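You operate a simulated robot arm through the tools that you are given. There is no shell and no other tool. Be economical: measure what you need, move in short steps, check, and stop when the job is done.

Carry out the task below with a simulated robot arm. There is one attempt and no reset: what you move stays moved.

## Task
Amber lamp on at 2, rack the orange bulb, fit the silver scrim.
Fine: black switch and orange fader; bulb in the green rack's free pocket; scrim in the door's clips; white focus knob to 2.
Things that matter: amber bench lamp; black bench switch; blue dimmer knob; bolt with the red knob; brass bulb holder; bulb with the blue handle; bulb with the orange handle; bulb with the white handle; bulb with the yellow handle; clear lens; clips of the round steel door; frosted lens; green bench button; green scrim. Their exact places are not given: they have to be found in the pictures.

It is judged by the outcome, as a careful person would: the job done as asked, and still so three seconds after it is handed in. It fails if anything else is knocked over, pushed out of place, dropped, spilled or broken.

## Robot
A 7-joint arm with a two-finger parallel gripper on a trunk, on a base that drives. Base frame: it is fixed to the floor where the robot stands at the start and does not move with it; the origin is under the middle of the robot, x ahead of it, y to its left, z up; the surface under the hand at the start is at about z = 0.8. Lengths are in m, angles in rad, forces in N, time in s.
Its first joint turns from -2.897 to 2.897 rad. Places, roughly: amber bench lamp [0.6, -0.1, 0.8]; black bench switch [0.5, -0.1, 0.8]; blue dimmer knob [0.5, 0.1, 0.8]; bolt with the red knob [0.6, 0.5, 0.9]; brass bulb holder [0.6, 0.4, 0.8]; bulb with the blue handle (5x3x7 cm) [0.6, 0.6, 0.8]; bulb with the orange handle (5x3x7 cm) [0.5, 0.8, 0.8]; bulb with the yellow handle (5x3x7 cm) [0.6, 0.6, 0.8]; clips of the round steel door [0.6, 0.4, 0.9]; green bench button [0.4, 0.4, 0.8]; orange bench fader [0.6, -0.1, 0.8]; outer pocket of the green bulb rack [0.5, 0.6, 0.8]; red bench switch [0.5, 0.2, 0.8]; round steel door [0.6, 0.3, 0.9]; white focus knob [0.5, 0.7, 0.8]; yellow square socket [0.6, 0.1, 0.8]. Payload 4.4 kg.
The tool frame sits at the grasp point between the pads (the TCP): z along the fingers, y along the line on which they close. The tips reach 0.023 m beyond it. Largest opening 0.094 m; finger width 0.038, thickness 0.01; the body of the gripper, 0.054 by 0.096 m, starts 0.039 m behind the TCP.
Orientation is told as [roll, pitch, yaw] about the base's x, y, z axes, in that order, counted from this pose: with the fingers straight down and closing along the base's y, the tool's x points along the base's -x, its y along +y and its z along -z.

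## Interface
- The arm moves only by the tool step_arm. Its argument "rows" is a list of rows, each an object (a shift or turn left out is 0, a gripper value left out holds the last) with "offset": the shift along the tool's x, y, z in units of 40 mm (1.0 is 40 mm), a list of three; "rotation": the turn, a rotation vector about the tool's x, y, z in units of 6 degrees (1.0 is 6 degrees), a list of three. In form: [{"offset": [dx, dy, dz], "rotation": [rx, ry, rz]}, ...]. A call has 1 to 10 rows; each row shifts and turns the commanded pose from where the row before left it, along the tool's axes as they then stand. "hand" is the gripper command, from -1 (shut) to 1 (fully open), values between in proportion, set as the call begins (left out, the last holds). A call with a number of a shift or a turn outside -1 to 1 is refused whole. Each row takes 0.2 s and may step no farther than 0.05 m and 0.15 rad from the row before; otherwise, or with a gripper value out of range, the whole call is refused. Where a pose cannot be reached the arm comes as near as it can. A force on the tool above 40 N (or 10 N above the force at the start of the call, whichever is more), or a blocked arm, ends the call early, and 0.2 s more pass. Each finger travels about 0.108 m/s and halts on what it meets, pressing with about 29 N; the grip force reading is that of the motor and also rises with nothing between the fingers. The clock runs only during rows and for 0.2 s after the last one: add rows that do not move to give the fingers time. The reply holds the time, the measured pose of the TCP, the force on the tool along the base axes, the opening and the grip force, in the units named above and with some noise, with the torque about the TCP (base axes, N m) and any sound that the robot's microphone picked up.
- Cameras (640 x 400 px; columns grow to the right, rows downward): "scene" is now at [0.1752, 0.2516, 1.4484]; the picture's right is [0.23, -0.97, 0.00], its down [-0.74, -0.17, -0.65] and it looks along [0.64, 0.15, -0.76] (base axes); focal length 296 px, centre (320, 200). "wrist" rides on the gripper at [0.086, 0.016, -0.075] in the tool frame; the picture's right is [-0.18, 0.98, 0.00], its down [-0.58, -0.11, -0.81] and it looks along [-0.79, -0.15, 0.59] (tool axes); focal length 243 px, centre (320, 200).
- get_image(camera): a new picture of that camera. It takes no simulated time.
- base_move(legs): drives the robot by 1 to 6 legs, each [ahead, left, turn to the left] in m, m and rad, along the robot's own axes; the way and the turn of a leg run together, so that a leg with both is an arc; at most 1.5 m and 3.142 rad a leg. The arm and the cameras ride along, it lands a little off, and it stops where it bumps. It gives what a move gives.
- turn_head(pan, tilt): turns the head with the scene camera to pan (to the left, within 2.094 rad either way) and tilt (down, from -0.506 to 1.204), counted from straight ahead of the robot. It gives what a move gives.
- point_at(camera, pixels): for up to 12 pixels [column, row] of the newest picture of that camera ("zoom" is the newest enlarged one), the place [x, y, z] in the base frame of the surface seen there, good to about 0.002 m. It takes no simulated time.
- zoom(camera, box): a new picture of the part [left, top, right, bottom] of that camera's present view, enlarged. It takes no simulated time.
- close_job(): hands the job in; it is judged then, once.

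Go step by step. Measure first, check grasps and placings, and put right what went wrong. The budget is 80 turns and 60 pictures, counting those below and the enlarged ones. Unless the task says otherwise, let go and move clear before handing in, and close with one line.

The tools are called after "Emit:" as a command line: name --argument value ..., lists and objects as JSON in quotes. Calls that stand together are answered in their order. step_arm: Moves the arm, as the interface text tells. Its arguments: {"type":"object","properties":{"rows":{"type":"array","items":{"type":"object","properties":{"offset":{"type":"array","items":{"type":"number"}},"rotation":{"type":"array","items":{"type":"number"}}}}},"hand":{"type":"number"}},"required":["rows"]} The other tools are called the same way: base_move (legs) drives the base; turn_head (pan, tilt) turns the head that bears the scene camera; get_image (camera) takes a picture; point_at (camera, pixels) gives the place of the surface under pixels of a picture; zoom (camera, box) takes an enlarged picture of a part of a camera's view; close_job () hands the job in.

At the start:

```text
time_s: 0.0
eef_pos: [0.4634, 0.142, 1.1976]
tcp_rot: [0.0, 0.001, -0.001]
force: [0.1, 0.0, 0.0]
torque: [0.0, -0.01, 0.02]
opening: 0.094
grip_force: 0.1
robot x, y, heading: [0.0006, 0.0008, 0.003]
head pan, tilt: [0.232, 0.859]
```

scene: 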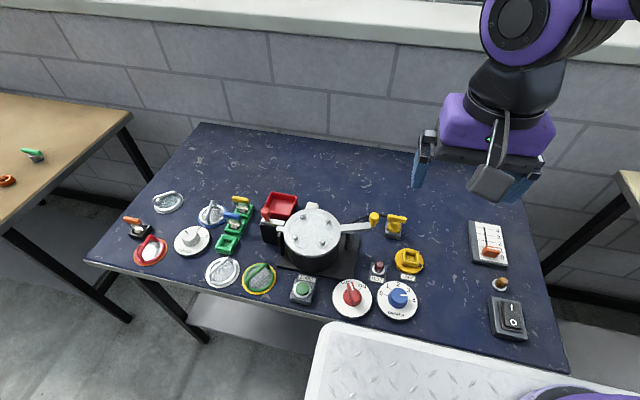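
wrist: 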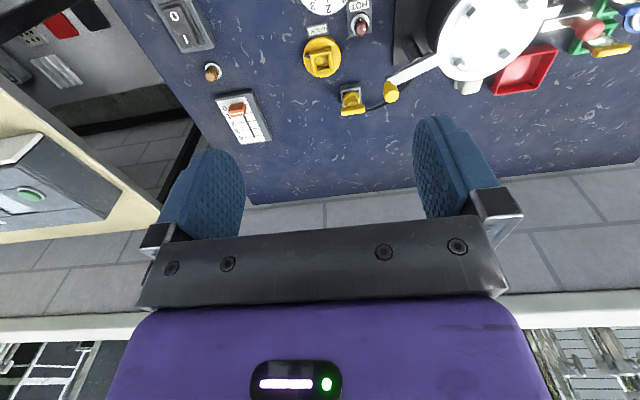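

The scene shows the bench with the switch/fader on the right (505,318 / 488,248), the lamp house in the middle and bulbs on the left. I zoom in on both halves to identify parts.

Emit:
zoom --camera "scene" --box '[100, 170, 260, 300]'

Emit:
zoom --camera "scene" --box '[240, 180, 400, 320]'

Emit:
zoom --camera "scene" --box '[380, 200, 540, 350]'

```text
3.08 times, centred on (180, 235) of scene
```

zoom: 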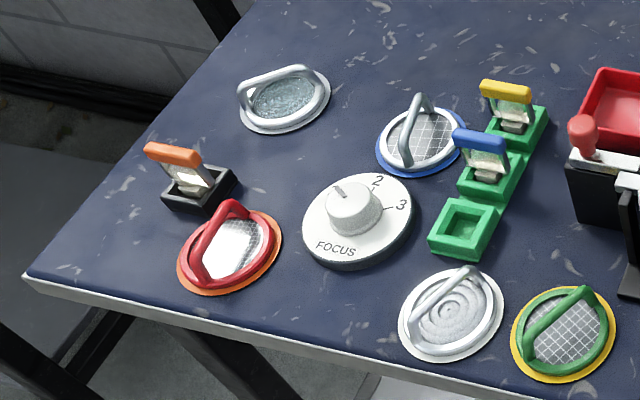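

```text
2.86 times, centred on (320, 250) of scene
```

zoom: 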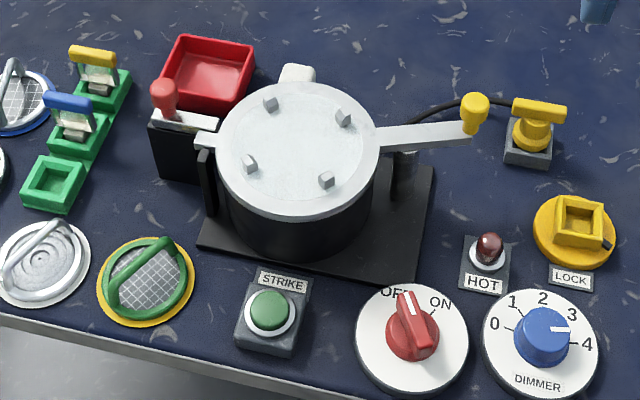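

```text
2.67 times, centred on (460, 275) of scene
```

zoom: 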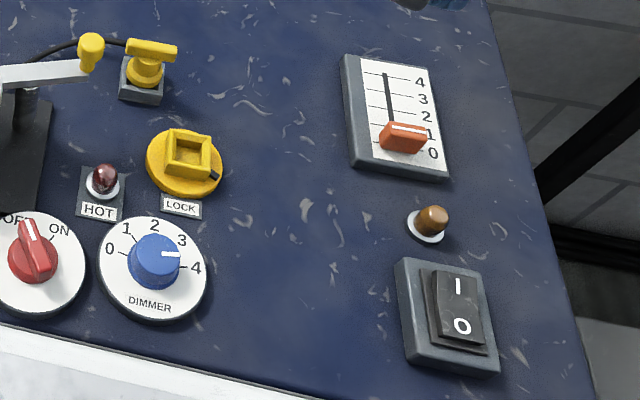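

Silver-handled mesh is the one with the blue rim (212,214); the lid has four clips on top; the fader is near 1 and the black switch shows 0 side. I measure the key points on the last zoom and scene.

Emit:
point_at --camera "zoom" --pixels '[[405, 132], [392, 150], [428, 128], [383, 75], [415, 80], [433, 153], [427, 115], [458, 285], [462, 325], [400, 265], [500, 370], [350, 60]]'

Emit:
point_at --camera "scene" --pixels '[[135, 221], [143, 234], [211, 214], [228, 243], [192, 237], [168, 202], [300, 217], [325, 215], [293, 234], [320, 239], [312, 228], [245, 208]]'

Emit:
get_image --camera "scene"

```text
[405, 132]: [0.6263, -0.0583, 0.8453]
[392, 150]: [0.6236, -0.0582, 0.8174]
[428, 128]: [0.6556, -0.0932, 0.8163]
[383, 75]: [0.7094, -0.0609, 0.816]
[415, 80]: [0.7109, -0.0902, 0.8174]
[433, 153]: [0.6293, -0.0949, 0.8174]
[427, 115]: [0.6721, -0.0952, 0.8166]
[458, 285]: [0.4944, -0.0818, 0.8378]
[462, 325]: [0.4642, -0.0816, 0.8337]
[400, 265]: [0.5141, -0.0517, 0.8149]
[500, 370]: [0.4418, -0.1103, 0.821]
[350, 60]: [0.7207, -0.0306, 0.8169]
```

```text
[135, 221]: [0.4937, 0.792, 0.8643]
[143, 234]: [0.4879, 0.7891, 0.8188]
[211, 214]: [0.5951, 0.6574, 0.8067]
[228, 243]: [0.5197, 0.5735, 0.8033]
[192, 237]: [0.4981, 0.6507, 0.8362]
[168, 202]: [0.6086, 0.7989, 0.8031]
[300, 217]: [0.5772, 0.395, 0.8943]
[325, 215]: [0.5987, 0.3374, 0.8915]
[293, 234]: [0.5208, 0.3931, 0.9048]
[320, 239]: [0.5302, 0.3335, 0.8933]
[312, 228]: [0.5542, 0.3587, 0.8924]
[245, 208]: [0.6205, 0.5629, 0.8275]
```

```text
54 pictures are left
```

scene: 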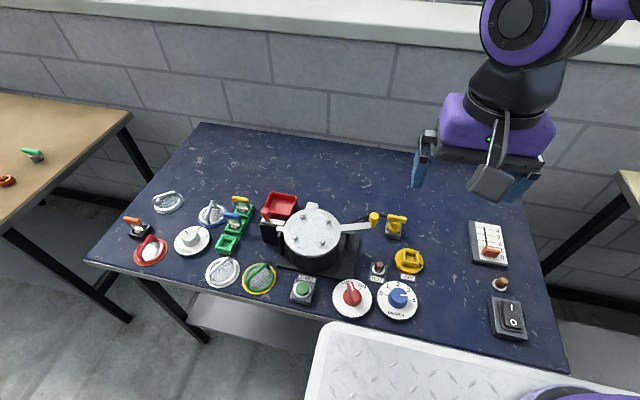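

The fader handle stands near x 0.626 (looks like 0); switch 'I' half at about (0.494,-0.082,0.838). The switch is too near the robot, so I back off 0.15 m and look again from there.

Emit:
base_move --legs '[[-0.15, 0, 0]]'

Emit:
turn_head --pan -0.1 --tilt 0.8

Emit:
get_image --camera "scene"

Emit:
get_image --camera "wrist"

```text
time_s: 1.4
eef_pos: [0.3139, 0.1398, 1.1965]
tcp_rot: [0.0, 0.0, -0.003]
force: [-0.2, 0.1, -0.2]
torque: [-0.01, 0.0, -0.02]
opening: 0.0941
grip_force: 0.2
robot x, y, heading: [-0.1507, 0.0056, -0.006]
head pan, tilt: [0.232, 0.859]
```

```text
time_s: 2.2
eef_pos: [0.3146, 0.141, 1.1968]
tcp_rot: [0.001, 0.0, -0.003]
force: [-0.2, -0.5, 0.6]
torque: [0.0, -0.01, 0.03]
opening: 0.0941
grip_force: 0.1
robot x, y, heading: [-0.1493, -0.0002, -0.003]
head pan, tilt: [-0.099, 0.799]
```

```text
53 pictures are left
```

scene: 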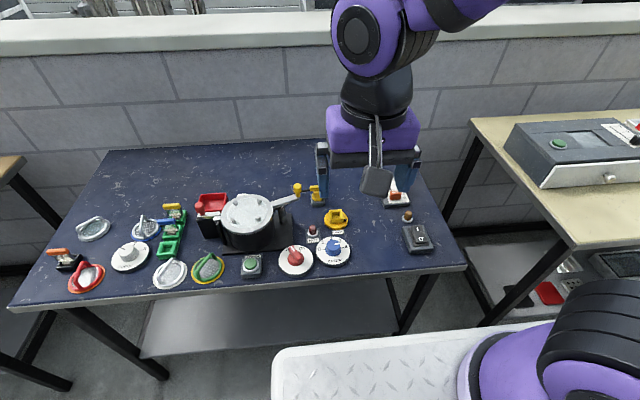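

```text
52 pictures are left
```

wrist: 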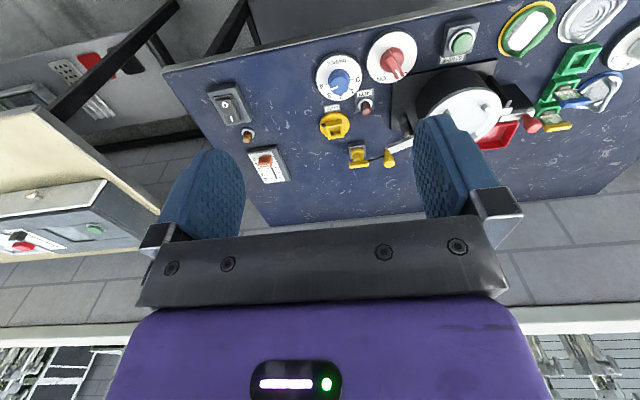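

Pictures agree with the measured spots. I move the closed gripper above the switch's 'I' half, at z 1.0.

Emit:
step_arm --hand -1 --rows '[{"offset": [-0.507, -0.62, 0.545]}, {"offset": [-0.507, -0.62, 0.545]}, {"offset": [-0.507, -0.62, 0.545]}, {"offset": [-0.507, -0.62, 0.545]}, {"offset": [-0.507, -0.62, 0.545]}, {"offset": [-0.507, -0.62, 0.545]}, {"offset": [-0.507, -0.62, 0.545]}, {"offset": [-0.507, -0.62, 0.545]}, {"offset": [-0.507, -0.62, 0.545]}, {}]'

Emit:
get_image --camera "wrist"

Emit:
zoom --camera "scene" --box '[360, 160, 480, 260]'

```text
time_s: 4.4
eef_pos: [0.4964, -0.0849, 0.9986]
tcp_rot: [0.0, -0.001, -0.003]
force: [0.6, -0.2, -0.2]
torque: [0.04, -0.04, 0.03]
opening: 0.0003
grip_force: 28.9
robot x, y, heading: [-0.1487, 0.0023, -0.004]
head pan, tilt: [-0.099, 0.799]
```

```text
51 pictures are left
```

wrist: 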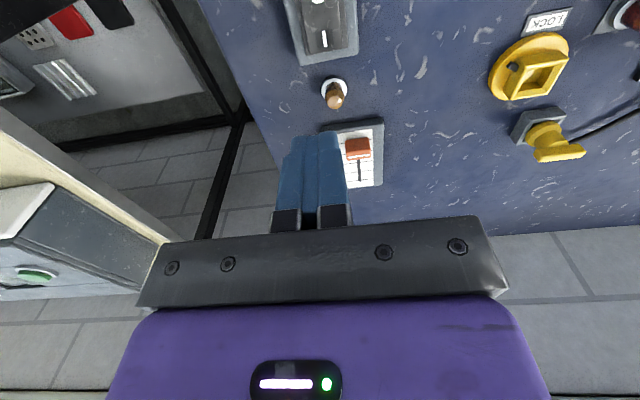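

```text
4.00 times, centred on (420, 210) of scene
```

zoom: 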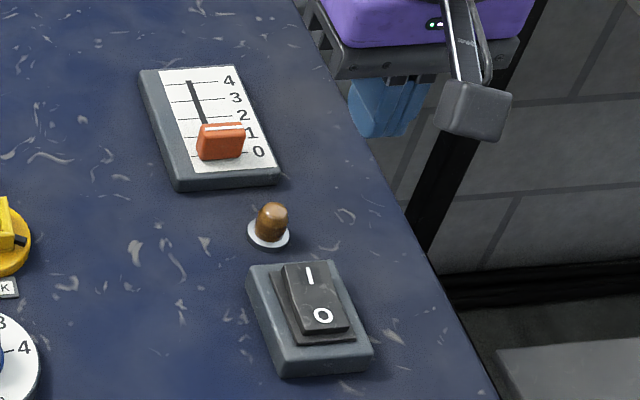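

Clear view now of ticks and rocker in the zoom; measuring ticks 0–4 (252,152 … 215,82) and rocker faces.

Emit:
point_at --camera "zoom" --pixels '[[258, 152], [250, 133], [243, 115], [236, 97], [230, 80], [190, 84], [206, 126], [240, 126], [222, 145], [308, 275], [322, 316], [290, 268]]'

Emit:
point_at --camera "zoom" --pixels '[[178, 102], [188, 138], [230, 116], [225, 99], [184, 118], [300, 330], [350, 325], [328, 268], [262, 265], [370, 350], [285, 372], [220, 160]]'

```text
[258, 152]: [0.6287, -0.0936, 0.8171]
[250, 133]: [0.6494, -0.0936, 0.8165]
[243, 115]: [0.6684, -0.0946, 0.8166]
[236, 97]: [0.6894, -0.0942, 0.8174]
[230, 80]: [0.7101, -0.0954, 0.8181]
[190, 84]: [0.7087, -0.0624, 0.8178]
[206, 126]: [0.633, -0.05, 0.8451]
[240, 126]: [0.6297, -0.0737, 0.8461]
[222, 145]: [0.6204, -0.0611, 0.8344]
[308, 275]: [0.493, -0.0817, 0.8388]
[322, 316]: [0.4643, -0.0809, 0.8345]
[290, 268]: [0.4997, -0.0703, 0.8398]
```

```text
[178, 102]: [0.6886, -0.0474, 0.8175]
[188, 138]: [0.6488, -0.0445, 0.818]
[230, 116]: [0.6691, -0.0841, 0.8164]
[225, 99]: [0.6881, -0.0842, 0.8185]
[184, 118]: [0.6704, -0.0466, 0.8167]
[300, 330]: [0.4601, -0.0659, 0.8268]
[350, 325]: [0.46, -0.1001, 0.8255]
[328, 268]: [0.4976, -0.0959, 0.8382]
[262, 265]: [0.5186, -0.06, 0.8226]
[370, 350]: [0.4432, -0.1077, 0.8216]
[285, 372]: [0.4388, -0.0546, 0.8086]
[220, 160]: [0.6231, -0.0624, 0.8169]
```

Tick spacing is 20.4 mm, tick 2 at x≈0.669, handle at 0; the rocker's 'I' end is up at z 0.839. I press it down near x 0.502.

Emit:
step_arm --rows '[{"offset": [-0.15, 0.07, 0.8]}, {"offset": [0, 0, 1]}, {"offset": [0, 0, 1]}, {"offset": [0, 0, 0.45]}, {"offset": [0, 0, 0.12]}, {"offset": [0, 0, 0.12]}, {"offset": [0, 0, 0.12]}, {"offset": [0, 0, 0.1]}]'

Emit:
zoom --camera "scene" --box '[360, 160, 480, 260]'

```text
time_s: 6.0
eef_pos: [0.5036, -0.0812, 0.8586]
tcp_rot: [-0.001, -0.004, -0.002]
force: [-3.7, -0.1, 20.5]
torque: [0.0, 0.47, -0.03]
opening: 0.0
grip_force: 29.0
robot x, y, heading: [-0.1501, 0.0008, -0.004]
head pan, tilt: [-0.099, 0.799]
stopped in row 8: the force on the tool passed its limit at 60 N (the readings are from after the stop); the commanded pose is now the measured one
```

```text
4.00 times, centred on (420, 210) of scene
```

zoom: 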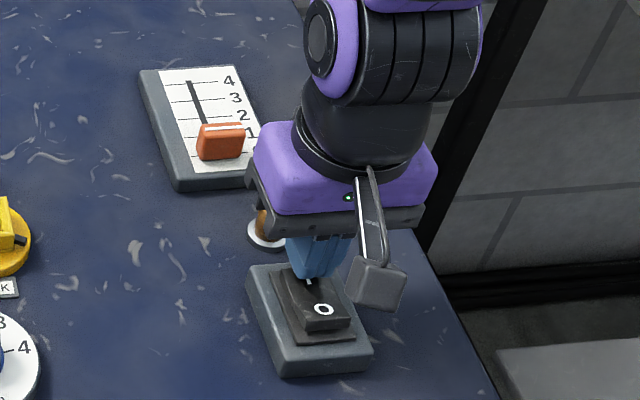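

The press ended at 60 N with the tip at z≈0.836; I lift and look whether the rocker tipped.

Emit:
step_arm --rows '[{"offset": [0, 0, -1]}, {"offset": [0, 0, -1]}, {"offset": [-1, 0, -1]}, {}]'

Emit:
zoom --camera "scene" --box '[360, 160, 480, 260]'

```text
refused: row 3 steps farther than a row can; nothing moved
```

```text
4.00 times, centred on (420, 210) of scene
```

zoom: 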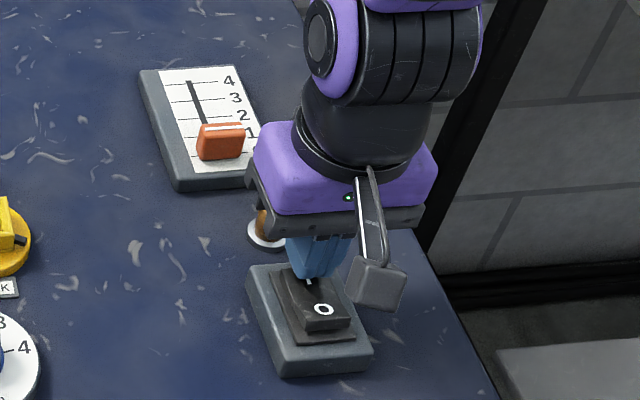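

One row was too long; same lift, shorter rows.

Emit:
step_arm --rows '[{"offset": [0, 0, -1]}, {"offset": [0, 0, -1]}, {"offset": [-0.8, 0, -0.8]}, {"offset": [-0.8, 0, -0.8]}, {}]'

Emit:
zoom --camera "scene" --box '[360, 160, 480, 260]'

```text
time_s: 7.2
eef_pos: [0.5699, -0.0821, 1.0078]
tcp_rot: [0.001, -0.005, -0.003]
force: [0.1, 0.5, -0.5]
torque: [-0.05, 0.0, -0.04]
opening: 0.0
grip_force: 28.7
robot x, y, heading: [-0.1486, 0.0005, -0.007]
head pan, tilt: [-0.099, 0.799]
```

```text
4.00 times, centred on (420, 210) of scene
```

zoom: 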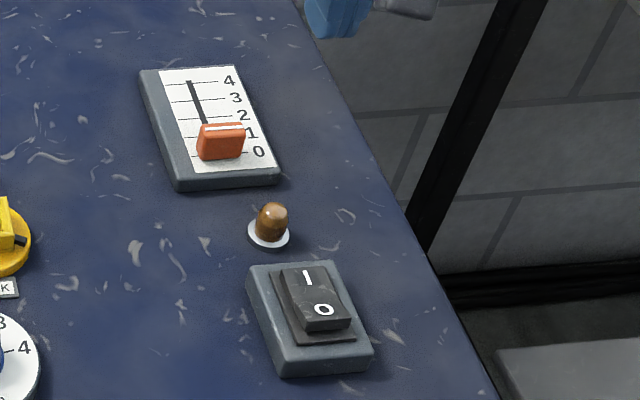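

The rocker now tips the other way ('0' end raised), so the switch is on. Next I grip the fader handle at (0.629,-0.062) from its sides.

Emit:
step_arm --hand 0.28 --rows '[{"offset": [-0.74, 0.25, 0]}, {"offset": [-0.74, 0.25, 0]}, {"offset": [0, 0, 1]}, {"offset": [0, 0, 1]}, {"offset": [0, 0, 0.8]}, {"offset": [0, 0, 0.6]}, {"offset": [0, 0, 0.5]}, {}]'

Emit:
get_image --camera "wrist"

Emit:
zoom --camera "scene" --box '[360, 160, 480, 260]'

```text
time_s: 9.0
eef_pos: [0.6291, -0.0626, 0.8459]
tcp_rot: [0.0, -0.003, -0.004]
force: [0.6, 0.2, -0.2]
torque: [0.03, 0.04, 0.0]
opening: 0.06
grip_force: 0.0
robot x, y, heading: [-0.1499, 0.0026, -0.004]
head pan, tilt: [-0.099, 0.799]
```

```text
46 pictures are left
```

wrist: 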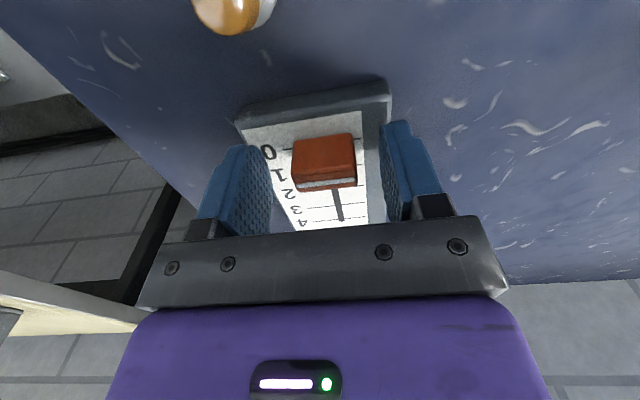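

```text
4.00 times, centred on (420, 210) of scene
```

zoom: 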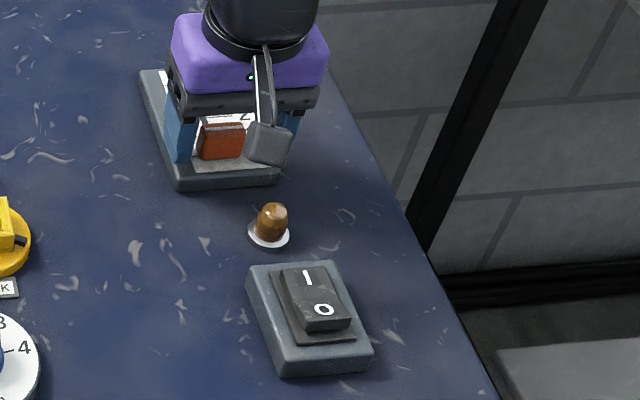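

Handle lies between the fingers. I close, wait, and drag 40 mm toward tick 2.

Emit:
step_arm --hand -1 --rows '[{}, {}, {}, {"offset": [-0.25, 0, 0]}, {"offset": [-0.25, 0, 0]}, {"offset": [-0.25, 0, 0]}, {"offset": [-0.25, 0, 0]}, {}]'

Emit:
get_image --camera "wrist"

Emit:
zoom --camera "scene" --box '[360, 160, 480, 260]'

```text
time_s: 10.8
eef_pos: [0.6678, -0.0608, 0.8452]
tcp_rot: [0.0, -0.003, -0.002]
force: [-0.2, 21.5, -15.8]
torque: [0.19, 0.13, 0.68]
opening: 0.0319
grip_force: 45.1
robot x, y, heading: [-0.1513, -0.0007, 0.003]
head pan, tilt: [-0.099, 0.799]
```

```text
44 pictures are left
```

wrist: 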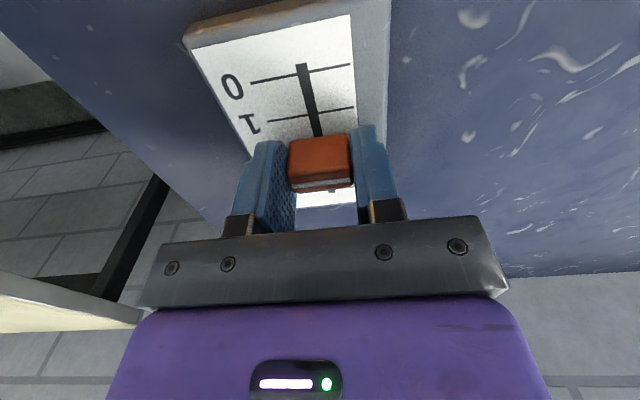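

```text
4.00 times, centred on (420, 210) of scene
```

zoom: 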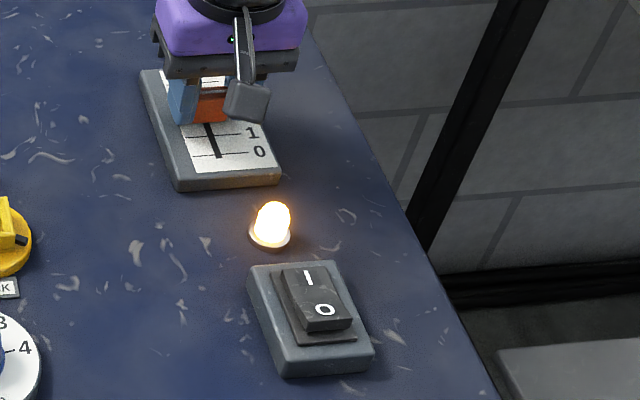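

The amber lamp glows and the handle has moved. I release, lift clear and read the fader.

Emit:
step_arm --hand 0.28 --rows '[{}, {}, {"offset": [0, 0, -1]}, {"offset": [0, 0, -1]}, {"offset": [0, 0.8, -0.8]}, {"offset": [0, 0.8, -0.8]}, {"offset": [0, 0.8, -0.8]}, {}]'

Emit:
zoom --camera "scene" --box '[360, 160, 480, 260]'

```text
time_s: 12.6
eef_pos: [0.6696, 0.0342, 1.0186]
tcp_rot: [-0.001, -0.002, -0.004]
force: [-0.2, 0.0, -0.4]
torque: [0.0, 0.0, 0.02]
opening: 0.0604
grip_force: 0.1
robot x, y, heading: [-0.1497, -0.0001, -0.003]
head pan, tilt: [-0.099, 0.799]
```

```text
4.00 times, centred on (420, 210) of scene
```

zoom: 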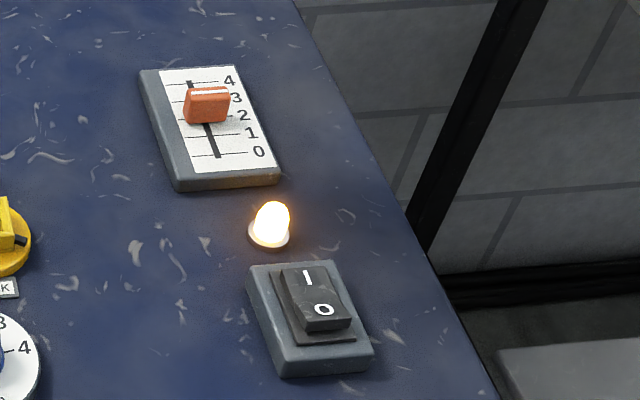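

Emit:
point_at --camera "zoom" --pixels '[[195, 91], [210, 92], [226, 90], [205, 110], [207, 124]]'

Emit:
base_move --legs '[[0, 0.5, 0]]'

Emit:
turn_head --pan 0.1 --tilt 0.8

Emit:
get_image --camera "scene"

```text
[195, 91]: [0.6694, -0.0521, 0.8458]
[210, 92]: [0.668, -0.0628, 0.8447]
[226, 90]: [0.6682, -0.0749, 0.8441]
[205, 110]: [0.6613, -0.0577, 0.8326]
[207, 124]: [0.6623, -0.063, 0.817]
```

```text
time_s: 15.6
eef_pos: [0.671, 0.5276, 1.0189]
tcp_rot: [-0.001, -0.003, -0.005]
force: [-0.4, -1.1, -0.4]
torque: [0.02, 0.04, 0.0]
opening: 0.06
grip_force: 0.0
robot x, y, heading: [-0.1453, 0.4944, -0.005]
head pan, tilt: [-0.099, 0.799]
```

```text
time_s: 16.3
eef_pos: [0.672, 0.5279, 1.0186]
tcp_rot: [0.001, -0.004, -0.006]
force: [-0.3, 1.1, 0.2]
torque: [0.01, -0.01, -0.02]
opening: 0.0599
grip_force: 0.1
robot x, y, heading: [-0.1444, 0.4935, -0.006]
head pan, tilt: [0.099, 0.799]
```

```text
41 pictures are left
```

scene: 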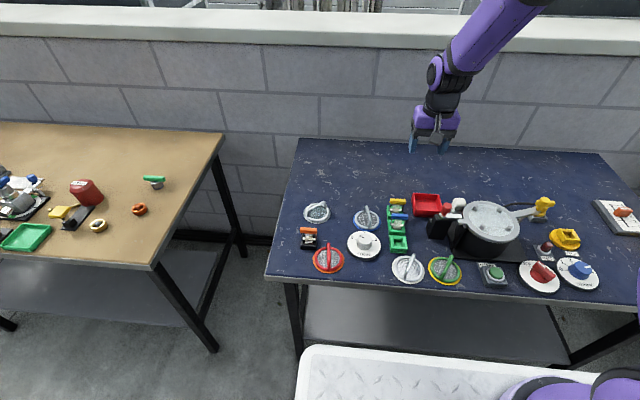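

Fader stripe is at x 0.6685, matching tick 2 (0.669). Now standing at y≈0.49, I zoom on the bulbs at (308,238) and (398,240).

Emit:
zoom --camera "scene" --box '[285, 185, 425, 285]'

```text
4.00 times, centred on (355, 235) of scene
```

zoom: 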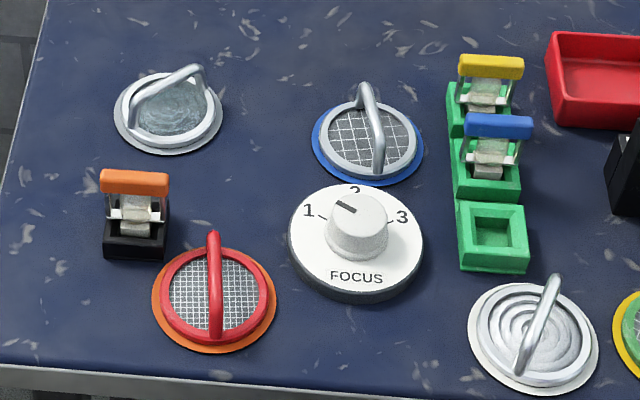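

Emit:
point_at --camera "zoom" --pixels '[[105, 178], [165, 183], [134, 190], [134, 175], [108, 250], [165, 255], [108, 215], [163, 235], [470, 120], [530, 126], [500, 130], [497, 120]]'

Emit:
point_at --camera "zoom" --pixels '[[462, 205], [525, 207], [460, 268], [527, 268], [490, 232], [475, 220], [512, 222], [478, 246], [512, 246], [457, 150], [520, 195], [492, 222]]'

Emit:
point_at --camera "zoom" --pixels '[[345, 207], [357, 213], [338, 204], [332, 235], [386, 230], [360, 198], [357, 225], [320, 217], [388, 222], [355, 190], [365, 85], [377, 172]]'

Emit:
point_at --camera "zoom" --pixels '[[372, 120], [369, 105], [312, 145], [423, 148], [368, 184], [362, 88], [376, 150], [345, 130], [330, 148], [410, 145], [357, 250], [390, 245]]'

```text
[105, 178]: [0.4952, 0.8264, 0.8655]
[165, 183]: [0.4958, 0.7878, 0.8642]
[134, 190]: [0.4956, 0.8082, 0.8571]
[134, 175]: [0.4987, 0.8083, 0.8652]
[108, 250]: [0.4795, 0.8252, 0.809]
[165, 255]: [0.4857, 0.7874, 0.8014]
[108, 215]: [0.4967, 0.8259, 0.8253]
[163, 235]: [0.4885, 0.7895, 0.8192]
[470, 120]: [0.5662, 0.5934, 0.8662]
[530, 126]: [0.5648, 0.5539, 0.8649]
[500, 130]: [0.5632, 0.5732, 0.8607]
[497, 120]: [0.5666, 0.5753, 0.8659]
```

```text
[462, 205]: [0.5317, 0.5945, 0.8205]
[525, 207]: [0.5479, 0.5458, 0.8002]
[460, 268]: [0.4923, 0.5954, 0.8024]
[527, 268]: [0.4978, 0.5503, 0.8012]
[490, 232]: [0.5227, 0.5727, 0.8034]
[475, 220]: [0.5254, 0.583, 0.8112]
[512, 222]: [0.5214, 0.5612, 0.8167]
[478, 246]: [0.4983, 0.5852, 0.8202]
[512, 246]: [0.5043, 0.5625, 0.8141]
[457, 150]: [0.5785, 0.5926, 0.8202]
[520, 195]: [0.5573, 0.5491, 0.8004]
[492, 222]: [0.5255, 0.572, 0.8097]
```

```text
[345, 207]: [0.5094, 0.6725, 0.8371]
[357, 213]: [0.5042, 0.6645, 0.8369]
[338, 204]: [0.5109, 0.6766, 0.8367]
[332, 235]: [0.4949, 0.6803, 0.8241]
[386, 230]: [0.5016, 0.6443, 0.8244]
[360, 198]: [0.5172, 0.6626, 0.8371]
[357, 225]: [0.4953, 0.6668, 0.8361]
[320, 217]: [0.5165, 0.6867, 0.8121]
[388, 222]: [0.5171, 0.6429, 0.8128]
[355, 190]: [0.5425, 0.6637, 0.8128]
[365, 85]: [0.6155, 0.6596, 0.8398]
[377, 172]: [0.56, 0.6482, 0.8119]
```

```text
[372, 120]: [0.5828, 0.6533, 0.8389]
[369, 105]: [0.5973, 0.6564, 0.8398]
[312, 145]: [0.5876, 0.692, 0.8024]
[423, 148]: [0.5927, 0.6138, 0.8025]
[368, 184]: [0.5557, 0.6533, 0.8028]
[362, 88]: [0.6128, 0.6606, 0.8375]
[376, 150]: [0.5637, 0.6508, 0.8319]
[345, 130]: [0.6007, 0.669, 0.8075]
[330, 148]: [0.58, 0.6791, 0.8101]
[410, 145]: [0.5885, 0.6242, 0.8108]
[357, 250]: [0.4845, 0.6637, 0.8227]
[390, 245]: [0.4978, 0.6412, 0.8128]
```

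Orange handle bar: centre ≈(0.497,0.807), along y, top z 0.866; free pocket centre ≈(0.512,0.574). I move above the orange bulb, then turn the tool 90° so that the fingers close across the bar.

Emit:
step_arm --hand 0.28 --rows '[{"offset": [0.489, 0.775, 0]}, {"offset": [0.489, 0.775, 0]}, {"offset": [0.489, 0.775, 0]}, {"offset": [0.489, 0.775, 0]}, {"offset": [0.489, 0.775, 0]}, {"offset": [0.489, 0.775, 0]}, {"offset": [0.489, 0.775, 0]}, {"offset": [0.489, 0.775, 0]}, {"offset": [0.489, 0.775, 0]}, {"rotation": [0, 0, 1]}]'

Emit:
step_arm --rows '[{"rotation": [0, 0, 1]}, {"rotation": [0, 0, 1]}, {"rotation": [0, 0, 1]}, {"rotation": [0, 0, 1]}, {"rotation": [0, 0, 1]}, {"rotation": [0, 0, 1]}, {"rotation": [0, 0, 1]}]'

Emit:
step_arm --rows '[{"rotation": [0, 0, 1]}, {"rotation": [0, 0, 1]}, {"rotation": [0, 0, 1]}, {"rotation": [0, 0, 1]}, {"rotation": [0, 0, 1]}, {"rotation": [0, 0, 1]}, {"rotation": [0, 0, 1]}, {}]'

Emit:
get_image --camera "wrist"

```text
time_s: 18.5
eef_pos: [0.494, 0.808, 1.0188]
tcp_rot: [0.001, -0.002, -0.111]
force: [-0.7, -0.8, 0.5]
torque: [-0.03, -0.01, 0.01]
opening: 0.06
grip_force: 0.3
robot x, y, heading: [-0.1461, 0.4925, -0.005]
head pan, tilt: [0.099, 0.799]
```

```text
time_s: 20.1
eef_pos: [0.4979, 0.8058, 1.0189]
tcp_rot: [0.002, -0.001, -0.847]
force: [-0.5, -0.1, 0.7]
torque: [0.03, 0.03, -0.02]
opening: 0.0601
grip_force: 0.0
robot x, y, heading: [-0.145, 0.4936, -0.008]
head pan, tilt: [0.099, 0.799]
```

```text
time_s: 21.9
eef_pos: [0.4965, 0.8071, 1.019]
tcp_rot: [0.003, -0.001, -1.577]
force: [-0.4, -1.0, 0.4]
torque: [0.02, -0.04, -0.02]
opening: 0.0598
grip_force: 0.1
robot x, y, heading: [-0.1459, 0.4978, -0.005]
head pan, tilt: [0.099, 0.799]
```

```text
39 pictures are left
```

wrist: 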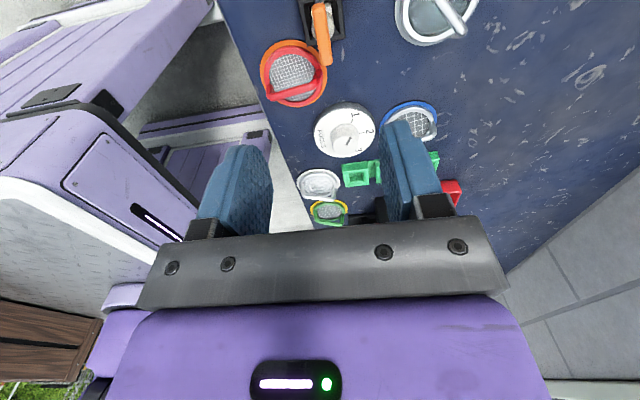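

The bulb's bar shows at (321,33) in the wrist view; I measure it from this side.

Emit:
point_at --camera "wrist" --pixels '[[318, 8], [322, 30], [325, 58], [314, 30], [330, 30], [340, 36], [352, 172], [375, 170], [345, 180], [362, 163], [368, 183], [366, 168]]'

Emit:
zoom --camera "wrist" --box '[260, 0, 420, 100]'

```text
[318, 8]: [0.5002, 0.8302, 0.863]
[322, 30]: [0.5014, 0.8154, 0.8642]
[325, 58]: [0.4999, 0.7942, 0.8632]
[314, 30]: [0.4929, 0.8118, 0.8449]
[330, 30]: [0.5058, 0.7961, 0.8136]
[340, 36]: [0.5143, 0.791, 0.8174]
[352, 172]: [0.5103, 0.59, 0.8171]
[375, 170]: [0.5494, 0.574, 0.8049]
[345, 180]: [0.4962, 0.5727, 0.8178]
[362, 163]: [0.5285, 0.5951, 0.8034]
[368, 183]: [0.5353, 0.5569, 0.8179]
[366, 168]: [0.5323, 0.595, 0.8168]
```

```text
4.00 times, centred on (340, 50) of wrist
```

zoom: 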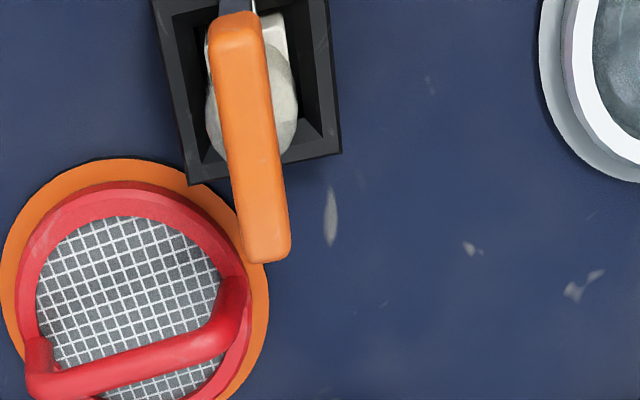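

Bar centre is (0.500,0.808), z 0.855–0.866, glass below it, so I grip only the bar (TCP z 0.876). Descend and close.

Emit:
step_arm --rows '[{"offset": [0, 0.09, 1]}, {"offset": [0, 0, 1]}, {"offset": [0, 0, 0.8]}, {"offset": [0, 0, 0.5]}, {"offset": [0, 0, 0.28]}, {}]'

Emit:
zoom --camera "wrist" --box '[180, 80, 460, 255]'

Emit:
zoom --camera "scene" --box '[270, 170, 410, 270]'

```text
time_s: 23.3
eef_pos: [0.5003, 0.806, 0.8759]
tcp_rot: [0.005, 0.0, -1.576]
force: [0.8, -0.1, -0.1]
torque: [0.0, 0.0, 0.02]
opening: 0.0602
grip_force: 0.0
robot x, y, heading: [-0.1458, 0.497, -0.003]
head pan, tilt: [0.099, 0.799]
```

```text
2.29 times, centred on (320, 168) of wrist
```

zoom: 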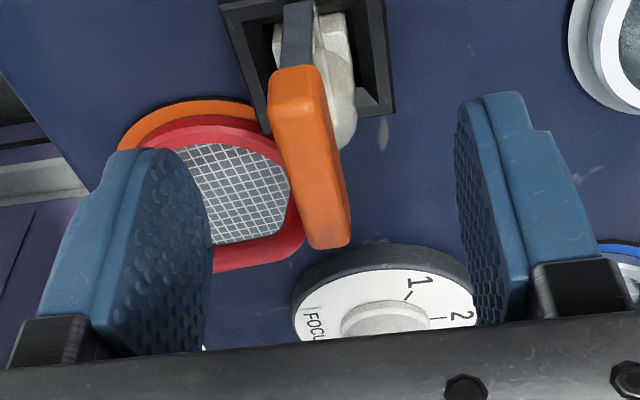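

```text
4.00 times, centred on (340, 220) of scene
```

zoom: 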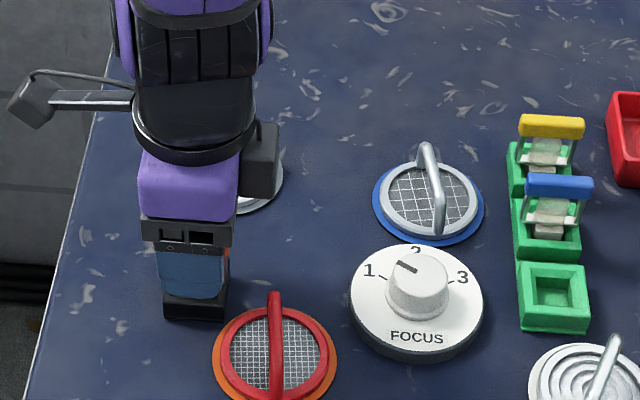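

Fingers straddle the bar with tips near its underside. I close and lift gently.

Emit:
step_arm --hand -1 --rows '[{}, {}, {}, {}]'

Emit:
step_arm --rows '[{"offset": [0, 0, -0.2]}, {"offset": [0, 0, -0.4]}, {"offset": [0, 0, -0.7]}, {"offset": [0, 0, -1]}, {}]'

Emit:
zoom --camera "wrist" --box '[180, 80, 460, 255]'

Emit:
zoom --camera "scene" --box '[270, 170, 410, 270]'

```text
time_s: 24.3
eef_pos: [0.5001, 0.8064, 0.8761]
tcp_rot: [0.004, -0.001, -1.575]
force: [0.5, -0.1, -0.2]
torque: [-0.02, -0.03, 0.0]
opening: 0.0102
grip_force: 29.0
robot x, y, heading: [-0.1464, 0.491, -0.005]
head pan, tilt: [0.099, 0.799]
```

```text
time_s: 25.5
eef_pos: [0.5014, 0.8044, 0.9671]
tcp_rot: [0.002, 0.0, -1.575]
force: [-0.4, 0.9, -1.5]
torque: [0.01, 0.0, -0.02]
opening: 0.0102
grip_force: 29.2
robot x, y, heading: [-0.1428, 0.4928, -0.006]
head pan, tilt: [0.099, 0.799]
```

```text
2.29 times, centred on (320, 168) of wrist
```

zoom: 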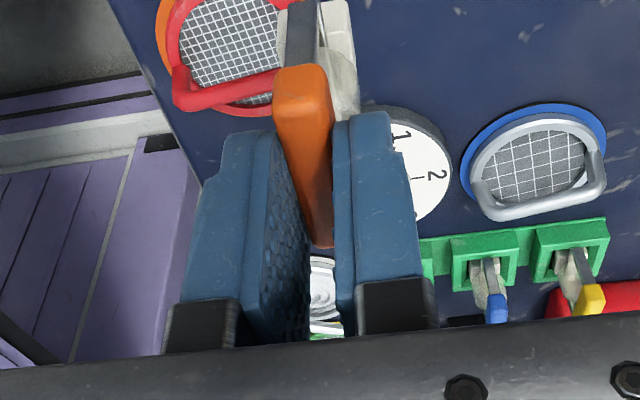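

```text
4.00 times, centred on (340, 220) of scene
```

zoom: 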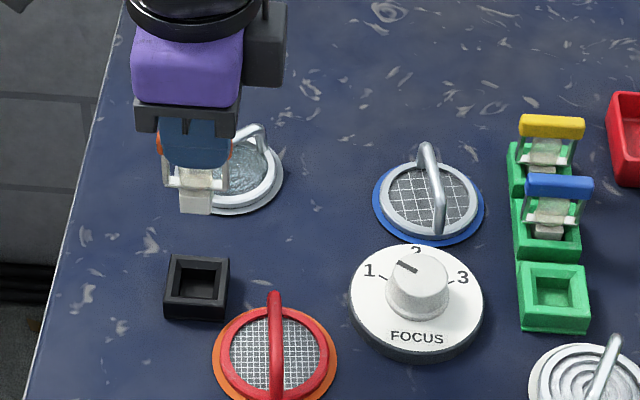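

Bulb is held (opening 10 mm) and its black socket stays. I measure both pocket openings' corners to compute the shift.

Emit:
point_at --camera "zoom" --pixels '[[171, 258], [229, 259], [165, 298], [226, 301], [181, 268], [219, 269], [177, 296], [217, 298]]'

Emit:
point_at --camera "zoom" --pixels '[[519, 262], [584, 267], [524, 309], [589, 309], [532, 276], [572, 278], [537, 303], [577, 303], [514, 200], [580, 233], [518, 255], [580, 260]]'

Emit:
zoom --camera "scene" --box '[380, 190, 430, 260]'

```text
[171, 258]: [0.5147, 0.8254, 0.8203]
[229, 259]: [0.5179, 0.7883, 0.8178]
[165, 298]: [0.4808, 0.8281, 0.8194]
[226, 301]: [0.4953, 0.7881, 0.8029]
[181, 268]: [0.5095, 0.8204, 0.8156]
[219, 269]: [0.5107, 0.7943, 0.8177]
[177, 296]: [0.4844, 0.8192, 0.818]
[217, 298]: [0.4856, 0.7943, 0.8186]
```

```text
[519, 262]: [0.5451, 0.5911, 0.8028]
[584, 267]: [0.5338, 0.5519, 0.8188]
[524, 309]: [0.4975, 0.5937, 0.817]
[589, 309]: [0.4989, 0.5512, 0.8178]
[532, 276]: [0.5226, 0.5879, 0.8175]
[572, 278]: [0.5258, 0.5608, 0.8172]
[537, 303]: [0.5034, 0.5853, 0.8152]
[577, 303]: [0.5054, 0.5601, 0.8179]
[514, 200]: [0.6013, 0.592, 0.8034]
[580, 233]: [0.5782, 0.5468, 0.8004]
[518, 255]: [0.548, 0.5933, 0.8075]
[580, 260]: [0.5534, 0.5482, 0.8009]
```

```text
5.71 times, centred on (405, 225) of scene
```

zoom: 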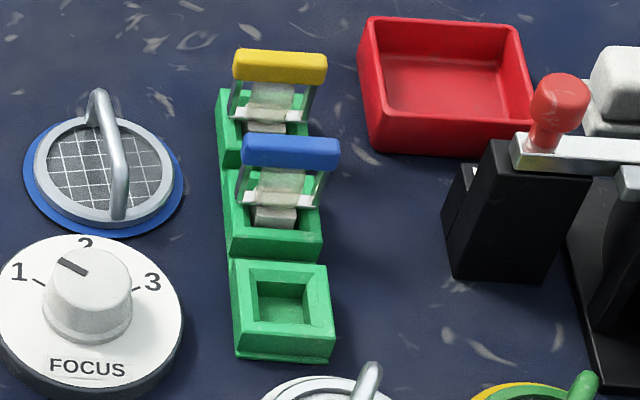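

Emit:
point_at --camera "zoom" --pixels '[[236, 265], [324, 269], [240, 330], [330, 332], [253, 279], [311, 282], [258, 322], [318, 326], [245, 150], [335, 155], [238, 62], [322, 64]]'

Emit:
point_at --camera "zoom" --pixels '[[275, 300], [295, 300], [283, 262], [285, 330], [240, 300], [328, 300], [318, 300], [252, 300], [288, 154], [280, 66], [247, 240], [318, 240]]'

```text
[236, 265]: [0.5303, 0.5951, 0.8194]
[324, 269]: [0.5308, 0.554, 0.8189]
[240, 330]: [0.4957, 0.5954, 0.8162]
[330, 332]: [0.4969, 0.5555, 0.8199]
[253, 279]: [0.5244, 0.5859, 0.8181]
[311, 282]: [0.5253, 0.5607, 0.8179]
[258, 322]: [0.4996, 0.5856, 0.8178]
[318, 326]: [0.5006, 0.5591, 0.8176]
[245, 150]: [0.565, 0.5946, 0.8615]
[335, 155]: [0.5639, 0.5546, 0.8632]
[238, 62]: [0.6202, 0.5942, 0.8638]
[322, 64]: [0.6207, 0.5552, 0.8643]
```

```text
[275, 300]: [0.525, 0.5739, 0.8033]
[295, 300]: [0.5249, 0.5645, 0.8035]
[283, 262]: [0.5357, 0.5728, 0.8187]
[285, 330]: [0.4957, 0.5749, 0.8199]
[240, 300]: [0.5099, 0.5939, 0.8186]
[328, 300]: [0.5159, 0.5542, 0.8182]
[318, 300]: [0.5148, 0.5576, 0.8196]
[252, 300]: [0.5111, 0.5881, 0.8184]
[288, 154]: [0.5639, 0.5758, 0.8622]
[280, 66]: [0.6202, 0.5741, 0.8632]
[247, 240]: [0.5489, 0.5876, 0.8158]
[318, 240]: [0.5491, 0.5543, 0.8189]
```

Pockets: black centre (0.498,0.807), free green (0.5125,0.5735), consistent with the blue/yellow pitch of 56 mm. I carry the bulb over to hover at about (0.514,0.573).

Emit:
step_arm --rows '[{"offset": [-0.963, 0.053, 0]}, {"offset": [-0.963, 0.053, 0]}, {"offset": [-0.963, 0.053, 0]}, {"offset": [-0.963, 0.053, 0]}, {"offset": [-0.963, 0.053, 0]}, {"offset": [-0.963, 0.053, 0]}, {"offset": [0, 0, 0.8]}, {"offset": [0, 0, 0.7]}, {}, {}]'

Emit:
zoom --camera "scene" --box '[360, 180, 440, 260]'

Emit:
zoom --camera "wrist" --box '[180, 40, 460, 215]'

```text
time_s: 27.7
eef_pos: [0.511, 0.5779, 0.9082]
tcp_rot: [0.002, 0.001, -1.576]
force: [0.1, 0.0, -0.6]
torque: [0.0, 0.0, 0.02]
opening: 0.0101
grip_force: 28.8
robot x, y, heading: [-0.1491, 0.4961, -0.004]
head pan, tilt: [0.099, 0.799]
```

```text
5.00 times, centred on (400, 220) of scene
```

zoom: 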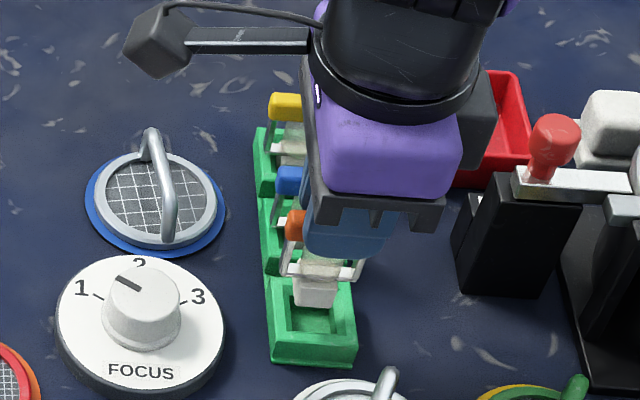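

```text
2.29 times, centred on (320, 128) of wrist
```

zoom: 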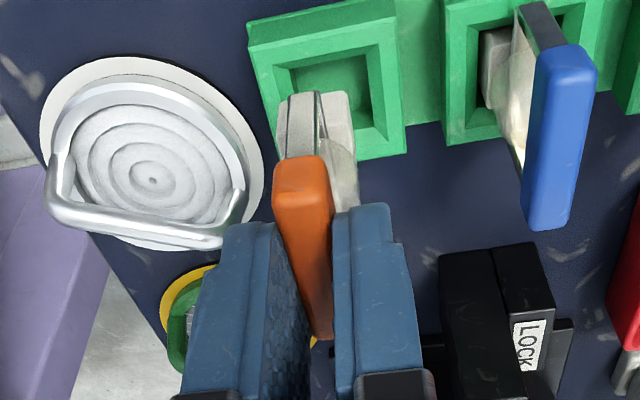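

Bulb hovers over the pocket; I measure its base block (296–335, 275–306) against the pocket in this zoom.

Emit:
zoom --camera "scene" --box '[405, 220, 435, 256]'

Emit:
point_at --camera "wrist" --pixels '[[306, 86], [311, 110], [317, 120]]'

```text
11.11 times, centred on (420, 238) of scene
```

zoom: 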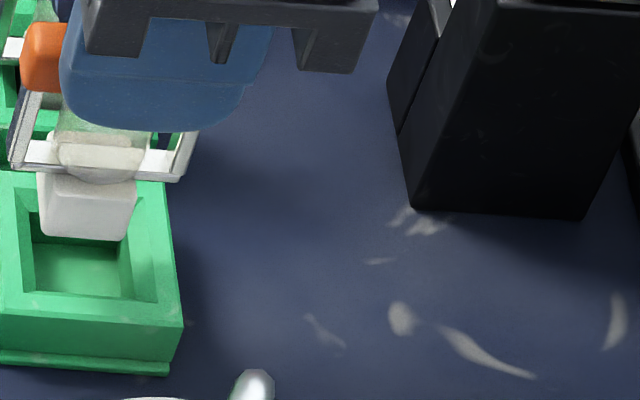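

```text
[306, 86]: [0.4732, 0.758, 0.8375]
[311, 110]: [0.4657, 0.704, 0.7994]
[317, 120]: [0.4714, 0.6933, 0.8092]
```

Emit:
point_at --camera "zoom" --pixels '[[45, 230], [125, 235], [85, 230], [45, 190], [130, 195], [88, 195], [22, 295], [155, 302], [32, 292], [133, 298], [10, 240], [160, 240]]'

```text
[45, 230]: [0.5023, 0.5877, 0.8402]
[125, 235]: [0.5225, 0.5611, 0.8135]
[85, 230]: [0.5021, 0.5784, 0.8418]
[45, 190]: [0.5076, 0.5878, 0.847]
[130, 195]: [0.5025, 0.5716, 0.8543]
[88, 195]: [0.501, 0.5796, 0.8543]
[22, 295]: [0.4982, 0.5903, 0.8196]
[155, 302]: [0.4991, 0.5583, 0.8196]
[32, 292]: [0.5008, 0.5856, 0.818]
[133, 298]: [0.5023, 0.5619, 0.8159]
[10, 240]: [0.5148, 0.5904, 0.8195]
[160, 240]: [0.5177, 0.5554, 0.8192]
```

Block centre ≈(0.5115,0.5785), pocket centre ≈(0.5127,0.5735): I shift 5 mm toward -y, 1.5 mm in x, then lower in small steps.

Emit:
step_arm --rows '[{"offset": [-0.125, 0.04, 0]}, {}, {"offset": [0, 0, 0.2]}, {}, {"offset": [0, 0, 0.15]}, {}]'

Emit:
zoom --camera "scene" --box '[395, 215, 431, 256]'

```text
time_s: 29.1
eef_pos: [0.513, 0.5726, 0.8949]
tcp_rot: [0.002, 0.001, -1.577]
force: [-0.3, 0.2, -0.9]
torque: [-0.01, 0.02, 0.0]
opening: 0.0101
grip_force: 28.6
robot x, y, heading: [-0.1447, 0.4956, -0.002]
head pan, tilt: [0.099, 0.799]
```

```text
9.76 times, centred on (413, 236) of scene
```

zoom: 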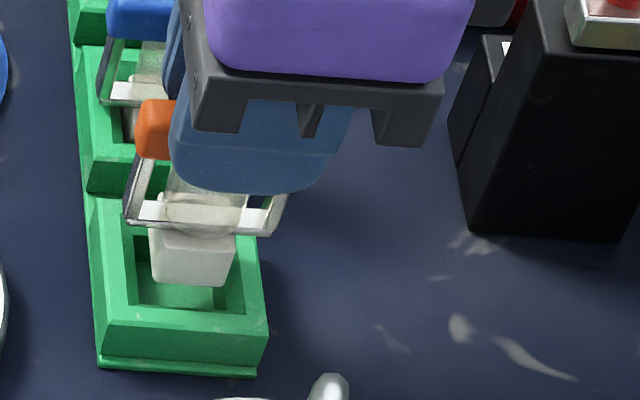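

Centred over the pocket; bottom about 5 mm above the rim. I lower the rest.

Emit:
step_arm --rows '[{"offset": [0, 0, 0.12]}, {"offset": [0, 0, 0.12]}, {"offset": [0, 0, 0.1]}, {"offset": [0, 0, 0.1]}, {}]'

Emit:
zoom --camera "scene" --box '[395, 215, 431, 256]'

```text
time_s: 30.3
eef_pos: [0.5136, 0.5707, 0.8762]
tcp_rot: [0.002, -0.001, -1.577]
force: [0.0, -0.2, -1.3]
torque: [0.0, 0.0, -0.02]
opening: 0.0101
grip_force: 29.0
robot x, y, heading: [-0.149, 0.4945, -0.005]
head pan, tilt: [0.099, 0.799]
```

```text
9.76 times, centred on (413, 236) of scene
```

zoom: 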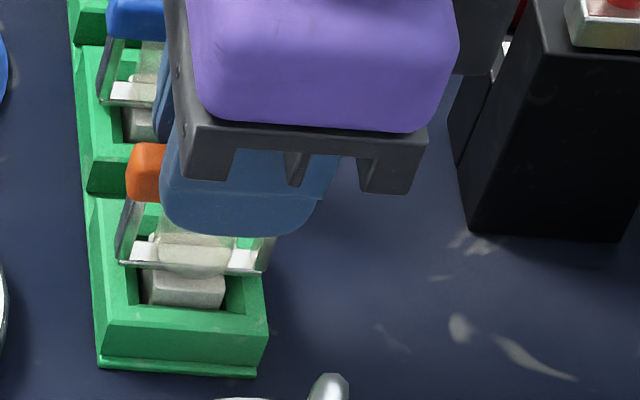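

The block is inside the pocket at grasp height 0.876 but no contact yet; I lower a touch more until it bears.

Emit:
step_arm --rows '[{"offset": [0, 0, 0.03]}, {"offset": [0, 0, 0.03]}, {}]'

```text
time_s: 31.1
eef_pos: [0.5127, 0.5722, 0.8732]
tcp_rot: [0.004, -0.001, -1.576]
force: [1.0, -1.2, 21.2]
torque: [-0.04, -0.05, 0.03]
opening: 0.01
grip_force: 29.3
robot x, y, heading: [-0.146, 0.4957, -0.006]
head pan, tilt: [0.099, 0.799]
```

Bearing at 21 N: seated. I open partly and lift straight up.

Emit:
step_arm --hand -0.3 --rows '[{}, {}, {"offset": [0, 0, -0.4]}, {"offset": [0, 0, -1]}, {"offset": [0, 0, -1]}, {"offset": [0, 0, -1]}, {}]'

Emit:
zoom --camera "scene" --box '[340, 185, 440, 265]'

```text
time_s: 32.7
eef_pos: [0.5111, 0.5708, 1.0078]
tcp_rot: [0.003, 0.001, -1.577]
force: [0.0, 1.2, 0.5]
torque: [-0.02, 0.01, -0.04]
opening: 0.033
grip_force: 0.2
robot x, y, heading: [-0.1453, 0.4958, -0.007]
head pan, tilt: [0.099, 0.799]
```

```text
5.00 times, centred on (390, 225) of scene
```

zoom: 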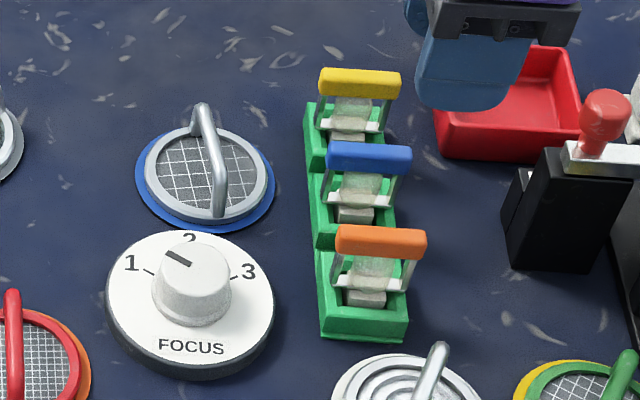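

The orange bulb sits level in the rack like its neighbours. Next, the focus knob; I zoom in for its centre and the pointer/tick directions.

Emit:
zoom --camera "scene" --box '[356, 225, 400, 265]'

```text
10.00 times, centred on (378, 245) of scene
```

zoom: 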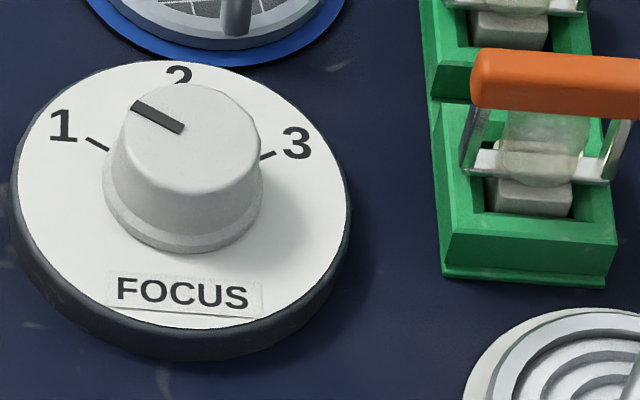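

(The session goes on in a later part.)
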